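You operate a simulated robot arm through the tools that you are given. There is no shell and no other tool. Be economical: measure what you need, move in short steps, check, and stop when the job is done.

You are at the controls of a simulated robot arm. One attempt, no reset.

Task
Fetch the grey overflow pipe and set it on top of the small shell.
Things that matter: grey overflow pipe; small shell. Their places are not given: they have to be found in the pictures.

It is judged by the outcome, as a careful person would: the job done as asked, and still so three seconds after it is handed in. It fails if anything else is knocked over, pushed out of place, dropped, spilled or broken.

Robot
A 7-joint arm with a two-finger parallel gripper, fixed in place. Base frame: the origin is at the foot of the arm, x ahead of it, y to its left, z up; the work surface is at about z = 0. Readings come in m, degrees, newtons and seconds.
With the tool pointing down near the work surface it reaches from about 0.24 to 0.62 m from the base axis. Its first joint turns from -66.0 to 66.0 degrees. Payload 2.6 kg.
Tool frame: the origin (TCP) lies between the finger pads and is the grasp point; the fingertips stand 0.03 m ahead of it; z points along the fingers, y is the line along which they close. The gripper opens to 0.094 m. The fingers are 0.028 m wide and 0.01 m thick; the gripper's body (0.05 by 0.096 m) begins 0.055 m behind the TCP.
Orientation is told as [roll, pitch, yaw] about the base's x, y, z axes, in that order, counted from this pose: with the fingers straight down and closing along the base's y, the tool's x points along the base's -x, its y along +y and its z along -z.

Tools
- The arm moves only by the tool step_arm. Its argument "series" is a list of rows, each an object of numbers (a shift or turn left out is 0, a gripper value left out holds the last): "claw": the gripper command, from -1 (fully open) to 1 (shut), values between in proportion; "x", "y", "z": the shift along the tool's x, y, z in m; "twist": the turn about the tool's z in degrees. In form: [{"claw": .., "x": .., "y": .., "z": .., "twist": ..}, ...]. A call has 1 to 10 rows; each row is the pose to reach, as a shift and turn from the pose commanded when the call began, along the tool's axes at that moment. Rows are played at 5 a second. More than 0.05 m and 8.6 degrees between two rows, or a gripper value outside its range, and nothing of the call is played. A pose out of reach is approached as far as the arm can. The call stops where the force on the tool passes 40 N (or 10 N more than at its start, if that is more) or the arm is blocked; 0.2 s more then pass. Each finger travels about 0.072 m/s and halts on what it meets, pressing with about 28 N; the grip force reading is that of the motor and also rises with nothing between the fingers. The clock runs only during rows and for 0.2 s after the last one: add rows that repeat a pose to give the fingers time. It gives the time, the measured TCP pose, the force on the tool (base axes), the opening and the grip force at its end, in the units of the frame above (readings bear some noise).
- Cameras (640 x 400 px; columns grow to the right, rows downward): "scene" is fixed at [0.0119, 0.4177, 0.5664]; the picture's right is [-0.93, -0.37, 0.00], its down [-0.20, 0.51, -0.84] and it looks along [0.31, -0.78, -0.55] (base axes); focal length 317 px, centre (320, 200). "wrist" rides on the gripper at [-0.037, 0, -0.058] in the tool frame; the picture's right is [0.00, -1.00, 0.00], its down [0.97, 0.00, -0.24] and it looks along [0.24, 0.00, 0.97] (tool axes); focal length 218 px, centre (320, 200).
- get_image(camera): a new picture of that camera. No time passes.
- locate(camera, pixels): there is no depth. For up to 12 entries [column, row, z] of the newest picture of that camera ("zoom" is the newest enlarged one), the place [x, y] in the base frame at which the ray of that pixel passes the height z, good to about 0.002 m. No time passes.
- zoom(camera, box): a new picture of the part [left, top, right, bottom] of that camera's present view, enlarged. No time passes.
- close_job(): hands the job in; it is judged then, once.

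Go step by step. Measure first, check grasps and placings, and put right what went wrong. The budget is 60 turns and 22 pictures, counting those below and the enlarged ones. Unless the task says otherwise, let go and move clear before handing in, and close with one line.

The tools are called as a command line: name --argument value ..., lists and objects as JSON in quotes. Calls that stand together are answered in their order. step_arm: Moves the arm, as the interface text tells. Its arguments: {"type":"object","properties":{"series":{"type":"array"}},"required":["series"]} The other tools are called the same way: get_image (camera) takes a picture; locate (camera, pixels) gives the place at which the rays of pixels pass given heights; zoom (camera, box) takes an enlarged picture of a part of a camera's view; close_job () hands the job in.

At the start:

```text
t: 0.0
ee_pos: [0.4207, -0.0078, 0.3563]
ee_rot: [0.0, 0.0, 0.0]
force: [0.0, 0.3, 0.4]
width: 0.0938
grasp_force: 0.2
```

scene: 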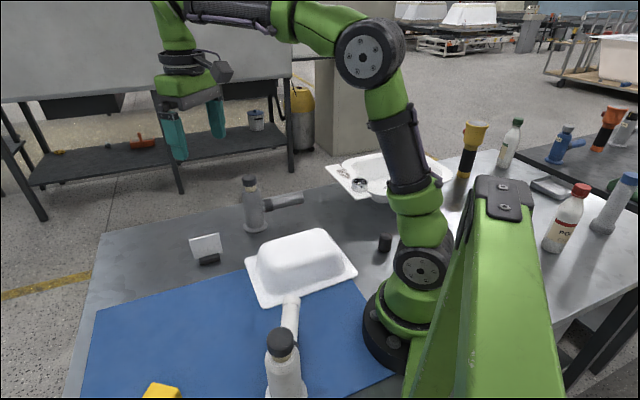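
wrist: 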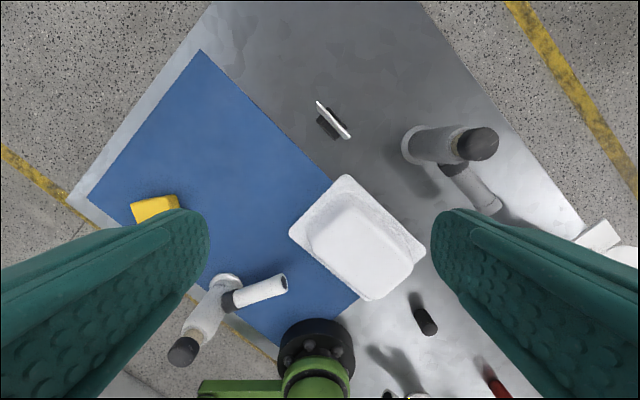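

The pictures show two T-shaped pipes (scene 255,205 greyer; 285,355 whiter) and two white basins (300,265 and 385,175). I'll zoom in to tell them apart.

zoom --camera "scene" --box '[180, 140, 480, 328]'

zoom --camera "wrist" --box '[120, 90, 640, 400]'

zoom --camera "scene" --box '[200, 270, 400, 400]'

```text
2.13 times, centred on (330, 234) of scene
```

zoom: 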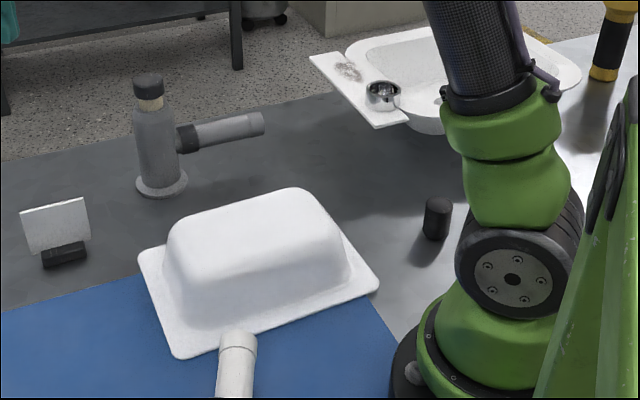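

```text
1.23 times, centred on (380, 245) of wrist
```

zoom: 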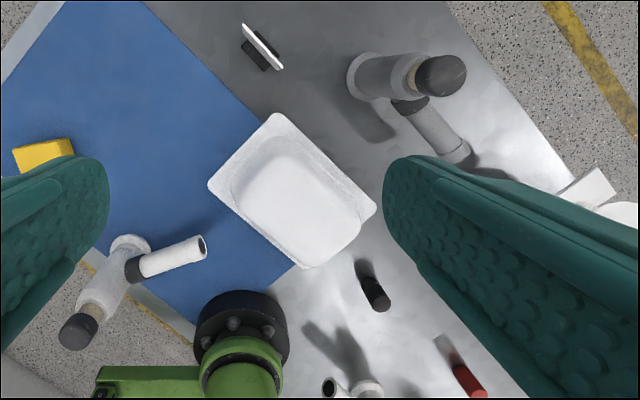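

```text
3.08 times, centred on (300, 335) of scene
```

zoom: 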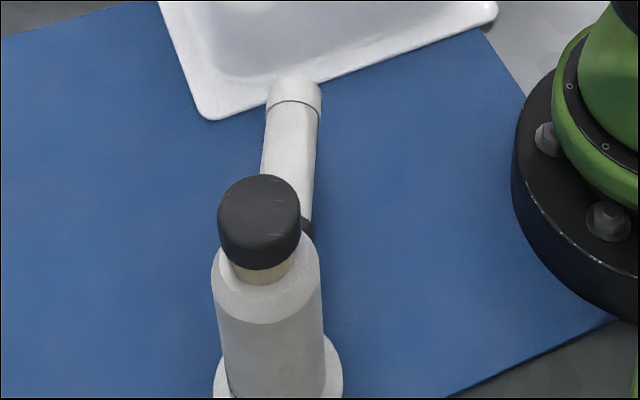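

The grey pipe is the one at scene (255,205), with a flange foot, dark cap and side arm; the small shell is the upturned white one at (300,265). I'll measure both.

locate --camera "scene" --pixels '[[255.8, 227, 0.0], [249.5, 179, 0.11], [249.5, 179, 0.13], [249.5, 179, 0.15], [303, 198, 0.07], [264, 202, 0.07], [248, 268, 0], [262, 307, 0], [357, 270, 0]]'

locate --camera "wrist" --pixels '[[412, 147, 0.0], [478, 144, 0.13], [478, 144, 0.15], [478, 144, 0.11], [345, 175, 0], [425, 250, 0], [370, 300, 0], [289, 234, 0], [490, 207, 0.06], [490, 207, 0.08], [452, 168, 0.07]]'

```text
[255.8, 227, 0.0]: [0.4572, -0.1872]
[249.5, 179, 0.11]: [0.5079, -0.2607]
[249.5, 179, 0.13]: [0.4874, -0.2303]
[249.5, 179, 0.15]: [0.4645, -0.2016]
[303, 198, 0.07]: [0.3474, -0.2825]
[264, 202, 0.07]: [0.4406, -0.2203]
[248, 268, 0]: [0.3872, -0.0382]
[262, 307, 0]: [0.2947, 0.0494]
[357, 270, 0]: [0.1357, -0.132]
```

```text
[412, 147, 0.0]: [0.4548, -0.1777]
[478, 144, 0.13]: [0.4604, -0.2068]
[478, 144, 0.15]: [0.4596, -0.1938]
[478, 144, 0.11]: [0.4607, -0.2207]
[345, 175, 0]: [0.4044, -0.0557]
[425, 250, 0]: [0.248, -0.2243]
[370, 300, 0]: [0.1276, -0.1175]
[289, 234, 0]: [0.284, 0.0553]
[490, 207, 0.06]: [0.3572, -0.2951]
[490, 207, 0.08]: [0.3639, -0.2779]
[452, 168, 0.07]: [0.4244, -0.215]
```

Pipe axis is near (0.457, -0.188), about 0.155 tall, side arm pointing to (0.355,-0.285), i.e. -135°. I'll go above it with the fingers closing at right angles to the side arm (yaw +45).

step_arm --series '[{"claw": -1, "x": -0.006, "y": -0.03, "z": 0.0, "twist": -7.5}, {"x": -0.012, "y": -0.06, "z": 0.0, "twist": -15}, {"x": -0.018, "y": -0.09, "twist": -22.5}, {"x": -0.024, "y": -0.12, "z": 0.02, "twist": -30}, {"x": -0.03, "y": -0.15, "z": 0.04, "twist": -37.5}, {"x": -0.036, "y": -0.18, "z": 0.07, "twist": -45}, {"x": -0.036, "y": -0.18, "z": 0.09, "twist": -45}, {"x": -0.036, "y": -0.18, "z": 0.09, "twist": -45}]'

get_image --camera "wrist"

get_image --camera "scene"

```text
t: 1.8
ee_pos: [0.458, -0.1863, 0.2674]
ee_rot: [-0.1, -0.1, 45.0]
force: [0.1, -0.7, 0.5]
width: 0.0942
grasp_force: 0.1
```

```text
16 pictures are left
```

wrist: 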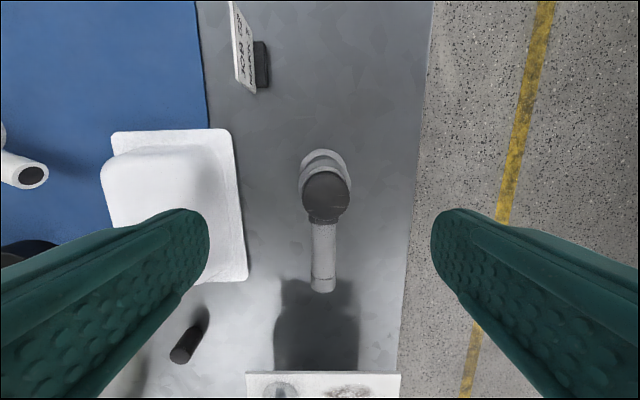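

```text
15 pictures are left
```

scene: 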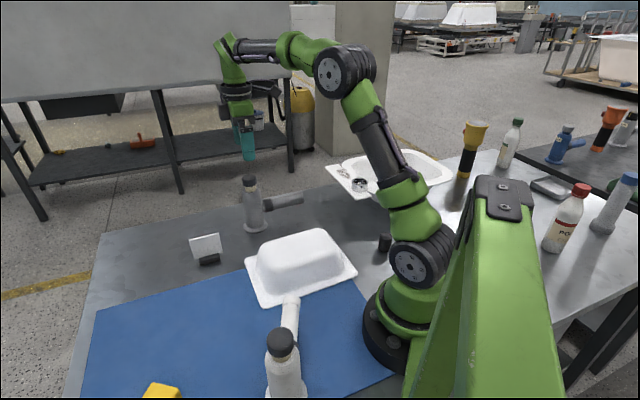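

The pipe sits between the fingers (flange 323,175; cap 326,192; side arm end 323,283). I'll measure its axis and heights from this view.

locate --camera "wrist" --pixels '[[323, 175, 0.005], [326, 192, 0.13], [326, 192, 0.14], [326, 192, 0.15], [323, 285, 0.07], [302, 192, 0.14], [350, 192, 0.14], [298, 172, 0.0], [350, 172, 0.0], [102, 166, 0.0], [236, 130, 0.0], [247, 280, 0.0]]'

locate --camera "scene" --pixels '[[249.5, 179, 0.155], [249.5, 179, 0.16], [249.5, 179, 0.165], [254, 201, 0.11], [254, 201, 0.12], [254, 201, 0.09], [254, 201, 0.1]]'

zoom --camera "scene" --box '[200, 160, 320, 235]'

```text
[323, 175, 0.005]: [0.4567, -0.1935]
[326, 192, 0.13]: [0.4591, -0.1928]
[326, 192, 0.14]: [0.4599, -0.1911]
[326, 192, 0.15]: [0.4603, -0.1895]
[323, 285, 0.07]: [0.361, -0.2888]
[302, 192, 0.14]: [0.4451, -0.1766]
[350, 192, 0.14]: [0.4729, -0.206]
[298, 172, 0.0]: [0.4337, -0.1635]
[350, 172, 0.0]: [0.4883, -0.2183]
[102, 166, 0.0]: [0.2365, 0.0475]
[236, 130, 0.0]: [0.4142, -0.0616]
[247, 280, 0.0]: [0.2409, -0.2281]
```

```text
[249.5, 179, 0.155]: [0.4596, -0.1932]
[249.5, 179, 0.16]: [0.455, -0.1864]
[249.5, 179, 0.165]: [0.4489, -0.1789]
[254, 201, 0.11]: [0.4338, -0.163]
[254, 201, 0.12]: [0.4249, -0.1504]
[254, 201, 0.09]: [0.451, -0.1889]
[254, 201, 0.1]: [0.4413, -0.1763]
```

```text
5.33 times, centred on (260, 198) of scene
```

zoom: 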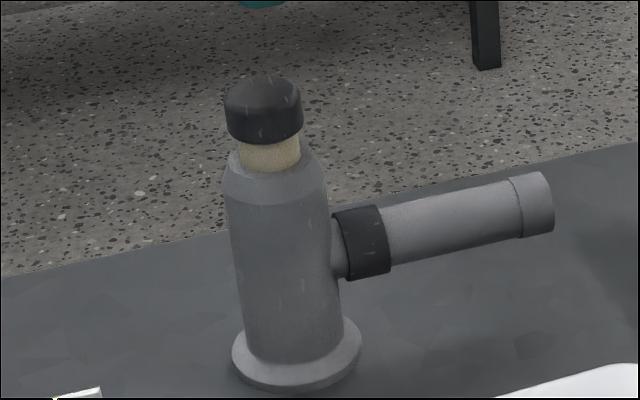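

Axis at about (0.457, -0.192); the straight body ends near z 0.097, the cap top is near 0.156 and the body about 0.047 wide. I'll descend to TCP z ≈ 0.107, just clear of the cap with the palm.

step_arm --series '[{"x": 0.004, "y": -0.003, "z": 0.03}, {"x": 0.004, "y": -0.003, "z": 0.065}, {"x": 0.004, "y": -0.003, "z": 0.1}, {"x": 0.004, "y": -0.003, "z": 0.13}, {"x": 0.004, "y": -0.003, "z": 0.145}, {"x": 0.004, "y": -0.003, "z": 0.153}, {"x": 0.004, "y": -0.003, "z": 0.159}, {"x": 0.004, "y": -0.003, "z": 0.159}]'

zoom --camera "scene" --box '[190, 130, 350, 230]'

```text
t: 3.6
ee_pos: [0.4578, -0.1925, 0.1072]
ee_rot: [0.0, -0.1, 45.1]
force: [-1.9, 1.1, 9.8]
width: 0.0941
grasp_force: 0.0
```

```text
4.00 times, centred on (270, 180) of scene
```

zoom: 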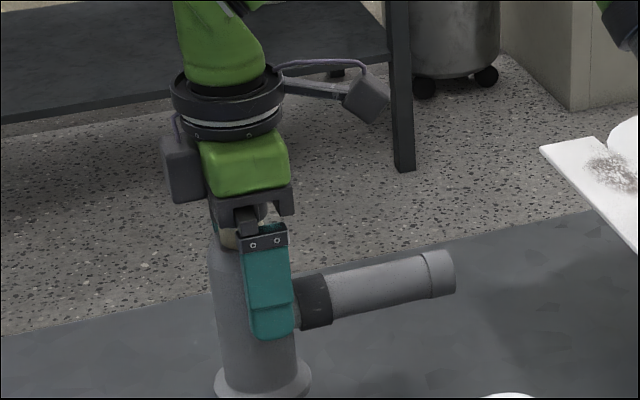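

A 9.8 N upward force says the palm just touches the cap. I'll back up 4 mm and close.

step_arm --series '[{"z": -0.004}, {"z": -0.004}, {"claw": 0.2, "z": -0.004}, {"claw": 0.6, "z": -0.004}, {"claw": 1, "z": -0.004}, {"claw": 1, "z": -0.004}, {"claw": 1, "z": -0.004}, {"claw": 1, "z": -0.004}]'

```text
t: 5.4
ee_pos: [0.4579, -0.1938, 0.1108]
ee_rot: [0.0, 0.0, 45.0]
force: [0.0, -0.3, 0.6]
width: 0.0529
grasp_force: 28.7
```

The fingers hold the body at 0.053 m with 28.7 N. I'll lift a little and check.

step_arm --series '[{"claw": 1, "z": -0.01}, {"z": -0.025}, {"z": -0.04}, {"z": -0.04}]'

zoom --camera "scene" --box '[190, 100, 390, 225]'

```text
t: 6.4
ee_pos: [0.4572, -0.1929, 0.1514]
ee_rot: [0.0, -0.1, 44.9]
force: [-0.1, -0.2, -1.5]
width: 0.0531
grasp_force: 28.1
```

```text
3.20 times, centred on (290, 162) of scene
```

zoom: 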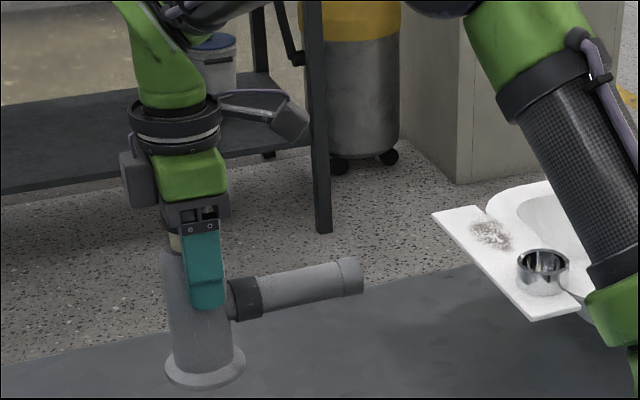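

The pipe hangs upright, free of the table. I'll lift to z ≈ 0.28 and measure the shell's height before crossing.

step_arm --series '[{"z": -0.03}, {"z": -0.06}, {"z": -0.09}, {"z": -0.12}, {"z": -0.135}, {"z": -0.135}]'

get_image --camera "wrist"

zoom --camera "scene" --box '[220, 215, 380, 315]'

```text
t: 7.8
ee_pos: [0.4565, -0.1931, 0.2873]
ee_rot: [0.0, -0.1, 45.0]
force: [0.1, 1.1, -1.2]
width: 0.0529
grasp_force: 28.3
```

```text
11 pictures are left
```

wrist: 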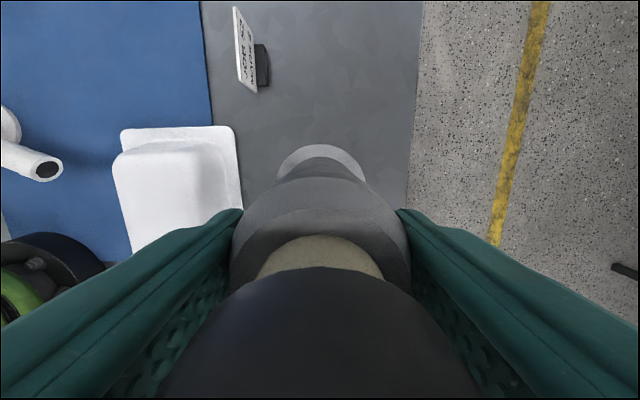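

```text
4.00 times, centred on (300, 265) of scene
```

zoom: 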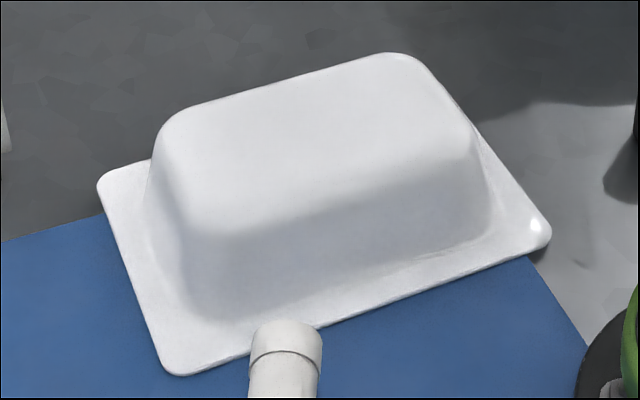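

The shell's top face in the zoom runs about from (180,112)/(405,55) to (215,225)/(470,150). I'll locate these at several heights and match them to the base centre (0.268,-0.088).

locate --camera "zoom" --pixels '[[325, 142, 0.06], [325, 142, 0.07], [325, 142, 0.08], [290, 82, 0.06], [290, 82, 0.07], [290, 82, 0.08], [345, 205, 0.06], [345, 205, 0.07], [345, 205, 0.08], [165, 150, 0.07], [480, 130, 0.07]]'

locate --camera "wrist" --pixels '[[112, 165, 0.05], [112, 165, 0.06], [112, 165, 0.07], [112, 165, 0.08], [220, 145, 0.06], [220, 145, 0.07], [220, 145, 0.08], [120, 132, 0], [232, 126, 0]]'

```text
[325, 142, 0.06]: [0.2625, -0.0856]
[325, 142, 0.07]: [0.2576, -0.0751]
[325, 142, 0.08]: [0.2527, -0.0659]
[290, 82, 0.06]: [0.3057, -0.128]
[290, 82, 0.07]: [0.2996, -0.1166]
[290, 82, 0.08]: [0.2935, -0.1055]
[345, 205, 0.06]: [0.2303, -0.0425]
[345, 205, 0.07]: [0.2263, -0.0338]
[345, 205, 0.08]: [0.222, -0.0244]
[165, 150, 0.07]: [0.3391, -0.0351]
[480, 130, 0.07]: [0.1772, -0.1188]
```

```text
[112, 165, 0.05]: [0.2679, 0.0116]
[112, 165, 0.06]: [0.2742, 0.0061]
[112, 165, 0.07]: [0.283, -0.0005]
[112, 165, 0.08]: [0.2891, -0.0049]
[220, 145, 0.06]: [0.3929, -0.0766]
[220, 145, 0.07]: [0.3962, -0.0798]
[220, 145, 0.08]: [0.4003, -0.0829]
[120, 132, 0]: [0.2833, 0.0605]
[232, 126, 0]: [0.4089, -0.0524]
```

The shell's top is about 0.06–0.07 high, centred near (0.266,-0.087). The pipe's foot hangs at 0.176, so I'll cross over at this height.

step_arm --series '[{"x": 0.006, "y": 0.023}, {"x": 0.013, "y": 0.052}, {"x": 0.02, "y": 0.081}, {"x": 0.027, "y": 0.11}, {"x": 0.034, "y": 0.139}, {"x": 0.042, "y": 0.168}, {"x": 0.049, "y": 0.193}, {"x": 0.0534, "y": 0.2075}, {"x": 0.0534, "y": 0.2075}]'

get_image --camera "scene"

get_image --camera "wrist"

```text
t: 9.8
ee_pos: [0.2725, -0.0844, 0.2855]
ee_rot: [0.0, 0.0, 45.0]
force: [0.3, -0.1, -2.0]
width: 0.0527
grasp_force: 27.6
```

```text
9 pictures are left
```

scene: 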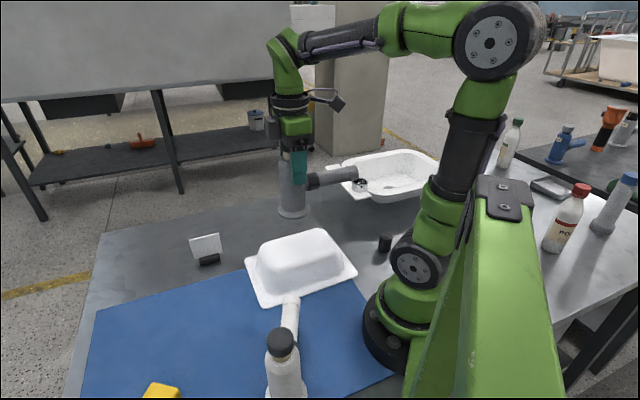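

```text
8 pictures are left
```

wrist: 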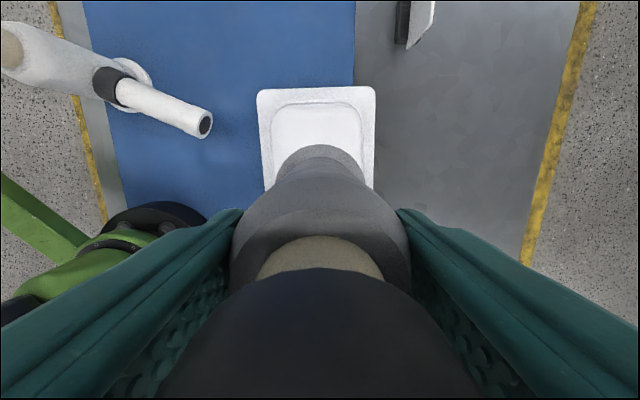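

The pipe is centred laterally on the shell (wrist columns 257–376, pipe at 320). I'll lower most of the way and check.

step_arm --series '[{"z": 0.025}, {"z": 0.05}, {"z": 0.07}, {"z": 0.085}, {"z": 0.09}, {"z": 0.09}]'

zoom --camera "scene" --box '[220, 165, 412, 285]'

```text
t: 11.2
ee_pos: [0.2707, -0.0849, 0.196]
ee_rot: [-0.1, -0.1, 45.1]
force: [0.1, 0.2, -1.8]
width: 0.0528
grasp_force: 28.0
```

```text
3.33 times, centred on (316, 225) of scene
```

zoom: 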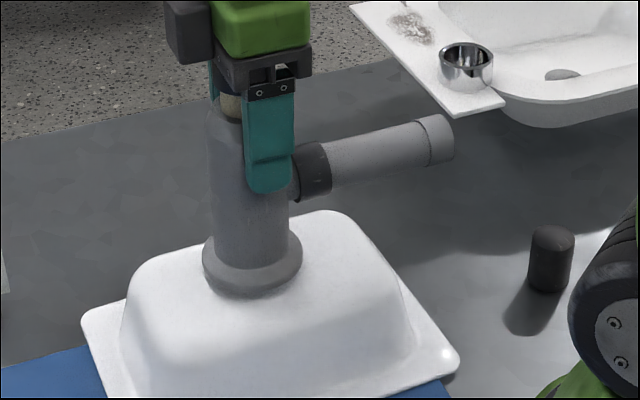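

The foot is about 0.085 high and sits over the middle of the shell top. I'll lower in small steps until contact.

step_arm --series '[{"z": 0.003}, {"z": 0.006}, {"z": 0.009}, {"z": 0.012}, {"z": 0.012}]'

```text
t: 12.4
ee_pos: [0.2728, -0.084, 0.1838]
ee_rot: [0.0, -0.1, 45.0]
force: [-1.2, -0.1, 10.1]
width: 0.053
grasp_force: 28.0
```

The force rose to +10 N at TCP z 0.184, so the foot rests on the shell (top ≈ 0.073). I'll look before releasing.

zoom --camera "scene" --box '[220, 175, 380, 275]'

```text
4.00 times, centred on (300, 225) of scene
```

zoom: 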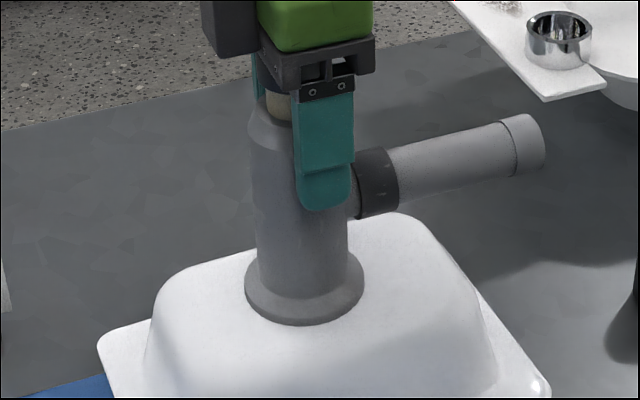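

The foot lies flat on the shell's top, well inside its edges. I'll open slowly, then rise straight up.

step_arm --series '[{"claw": 0.3, "z": -0.001}, {"claw": -0.2, "z": -0.001}, {"claw": -0.6, "z": -0.001}, {"claw": -1, "z": -0.001}, {"claw": -1, "z": -0.001}, {"claw": -1, "z": -0.001}]'

zoom --camera "scene" --box '[220, 175, 380, 275]'

```text
t: 13.8
ee_pos: [0.2721, -0.0843, 0.1852]
ee_rot: [0.1, 0.0, 45.0]
force: [-0.1, -0.1, 0.0]
width: 0.0938
grasp_force: 0.0
```

```text
4.00 times, centred on (300, 225) of scene
```

zoom: 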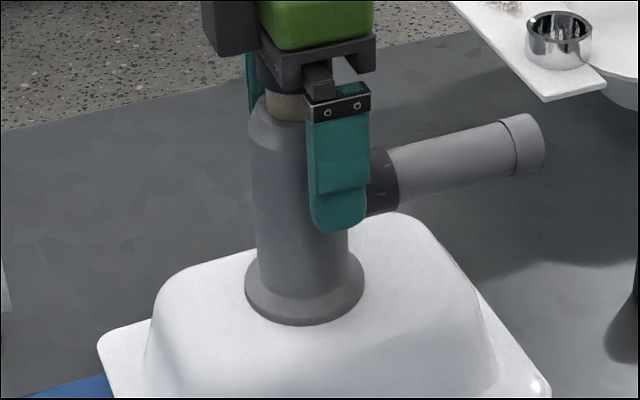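

The pipe stands unmoved with the fingers open and no force. I'll rise clear.

step_arm --series '[{"z": -0.01}, {"z": -0.025}, {"z": -0.045}, {"z": -0.07}, {"z": -0.1}, {"z": -0.13}, {"z": -0.15}, {"z": -0.15}, {"z": -0.15}, {"z": -0.15}]'

get_image --camera "scene"

```text
t: 16.0
ee_pos: [0.2713, -0.0853, 0.3351]
ee_rot: [0.1, 0.1, 45.1]
force: [0.0, -0.9, -1.0]
width: 0.0941
grasp_force: 0.0
```

```text
4 pictures are left
```

scene: 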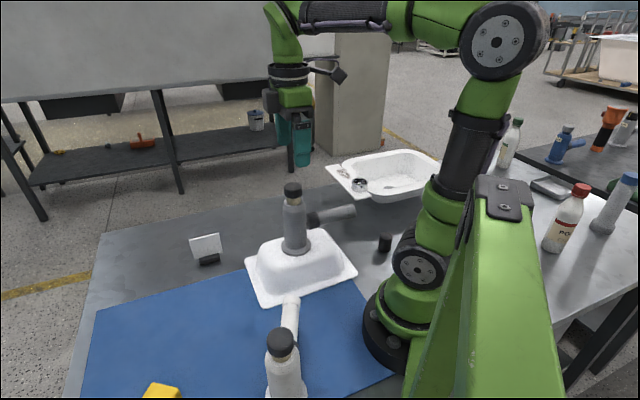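

The pipe stands upright on the shell (295,225), the gripper is clear above it, and nothing else has moved. I'll hand it in.

close_job

```text
The job is handed in.
```

The grey overflow pipe is standing upright on top of the small shell, with the gripper clear and nothing else disturbed.
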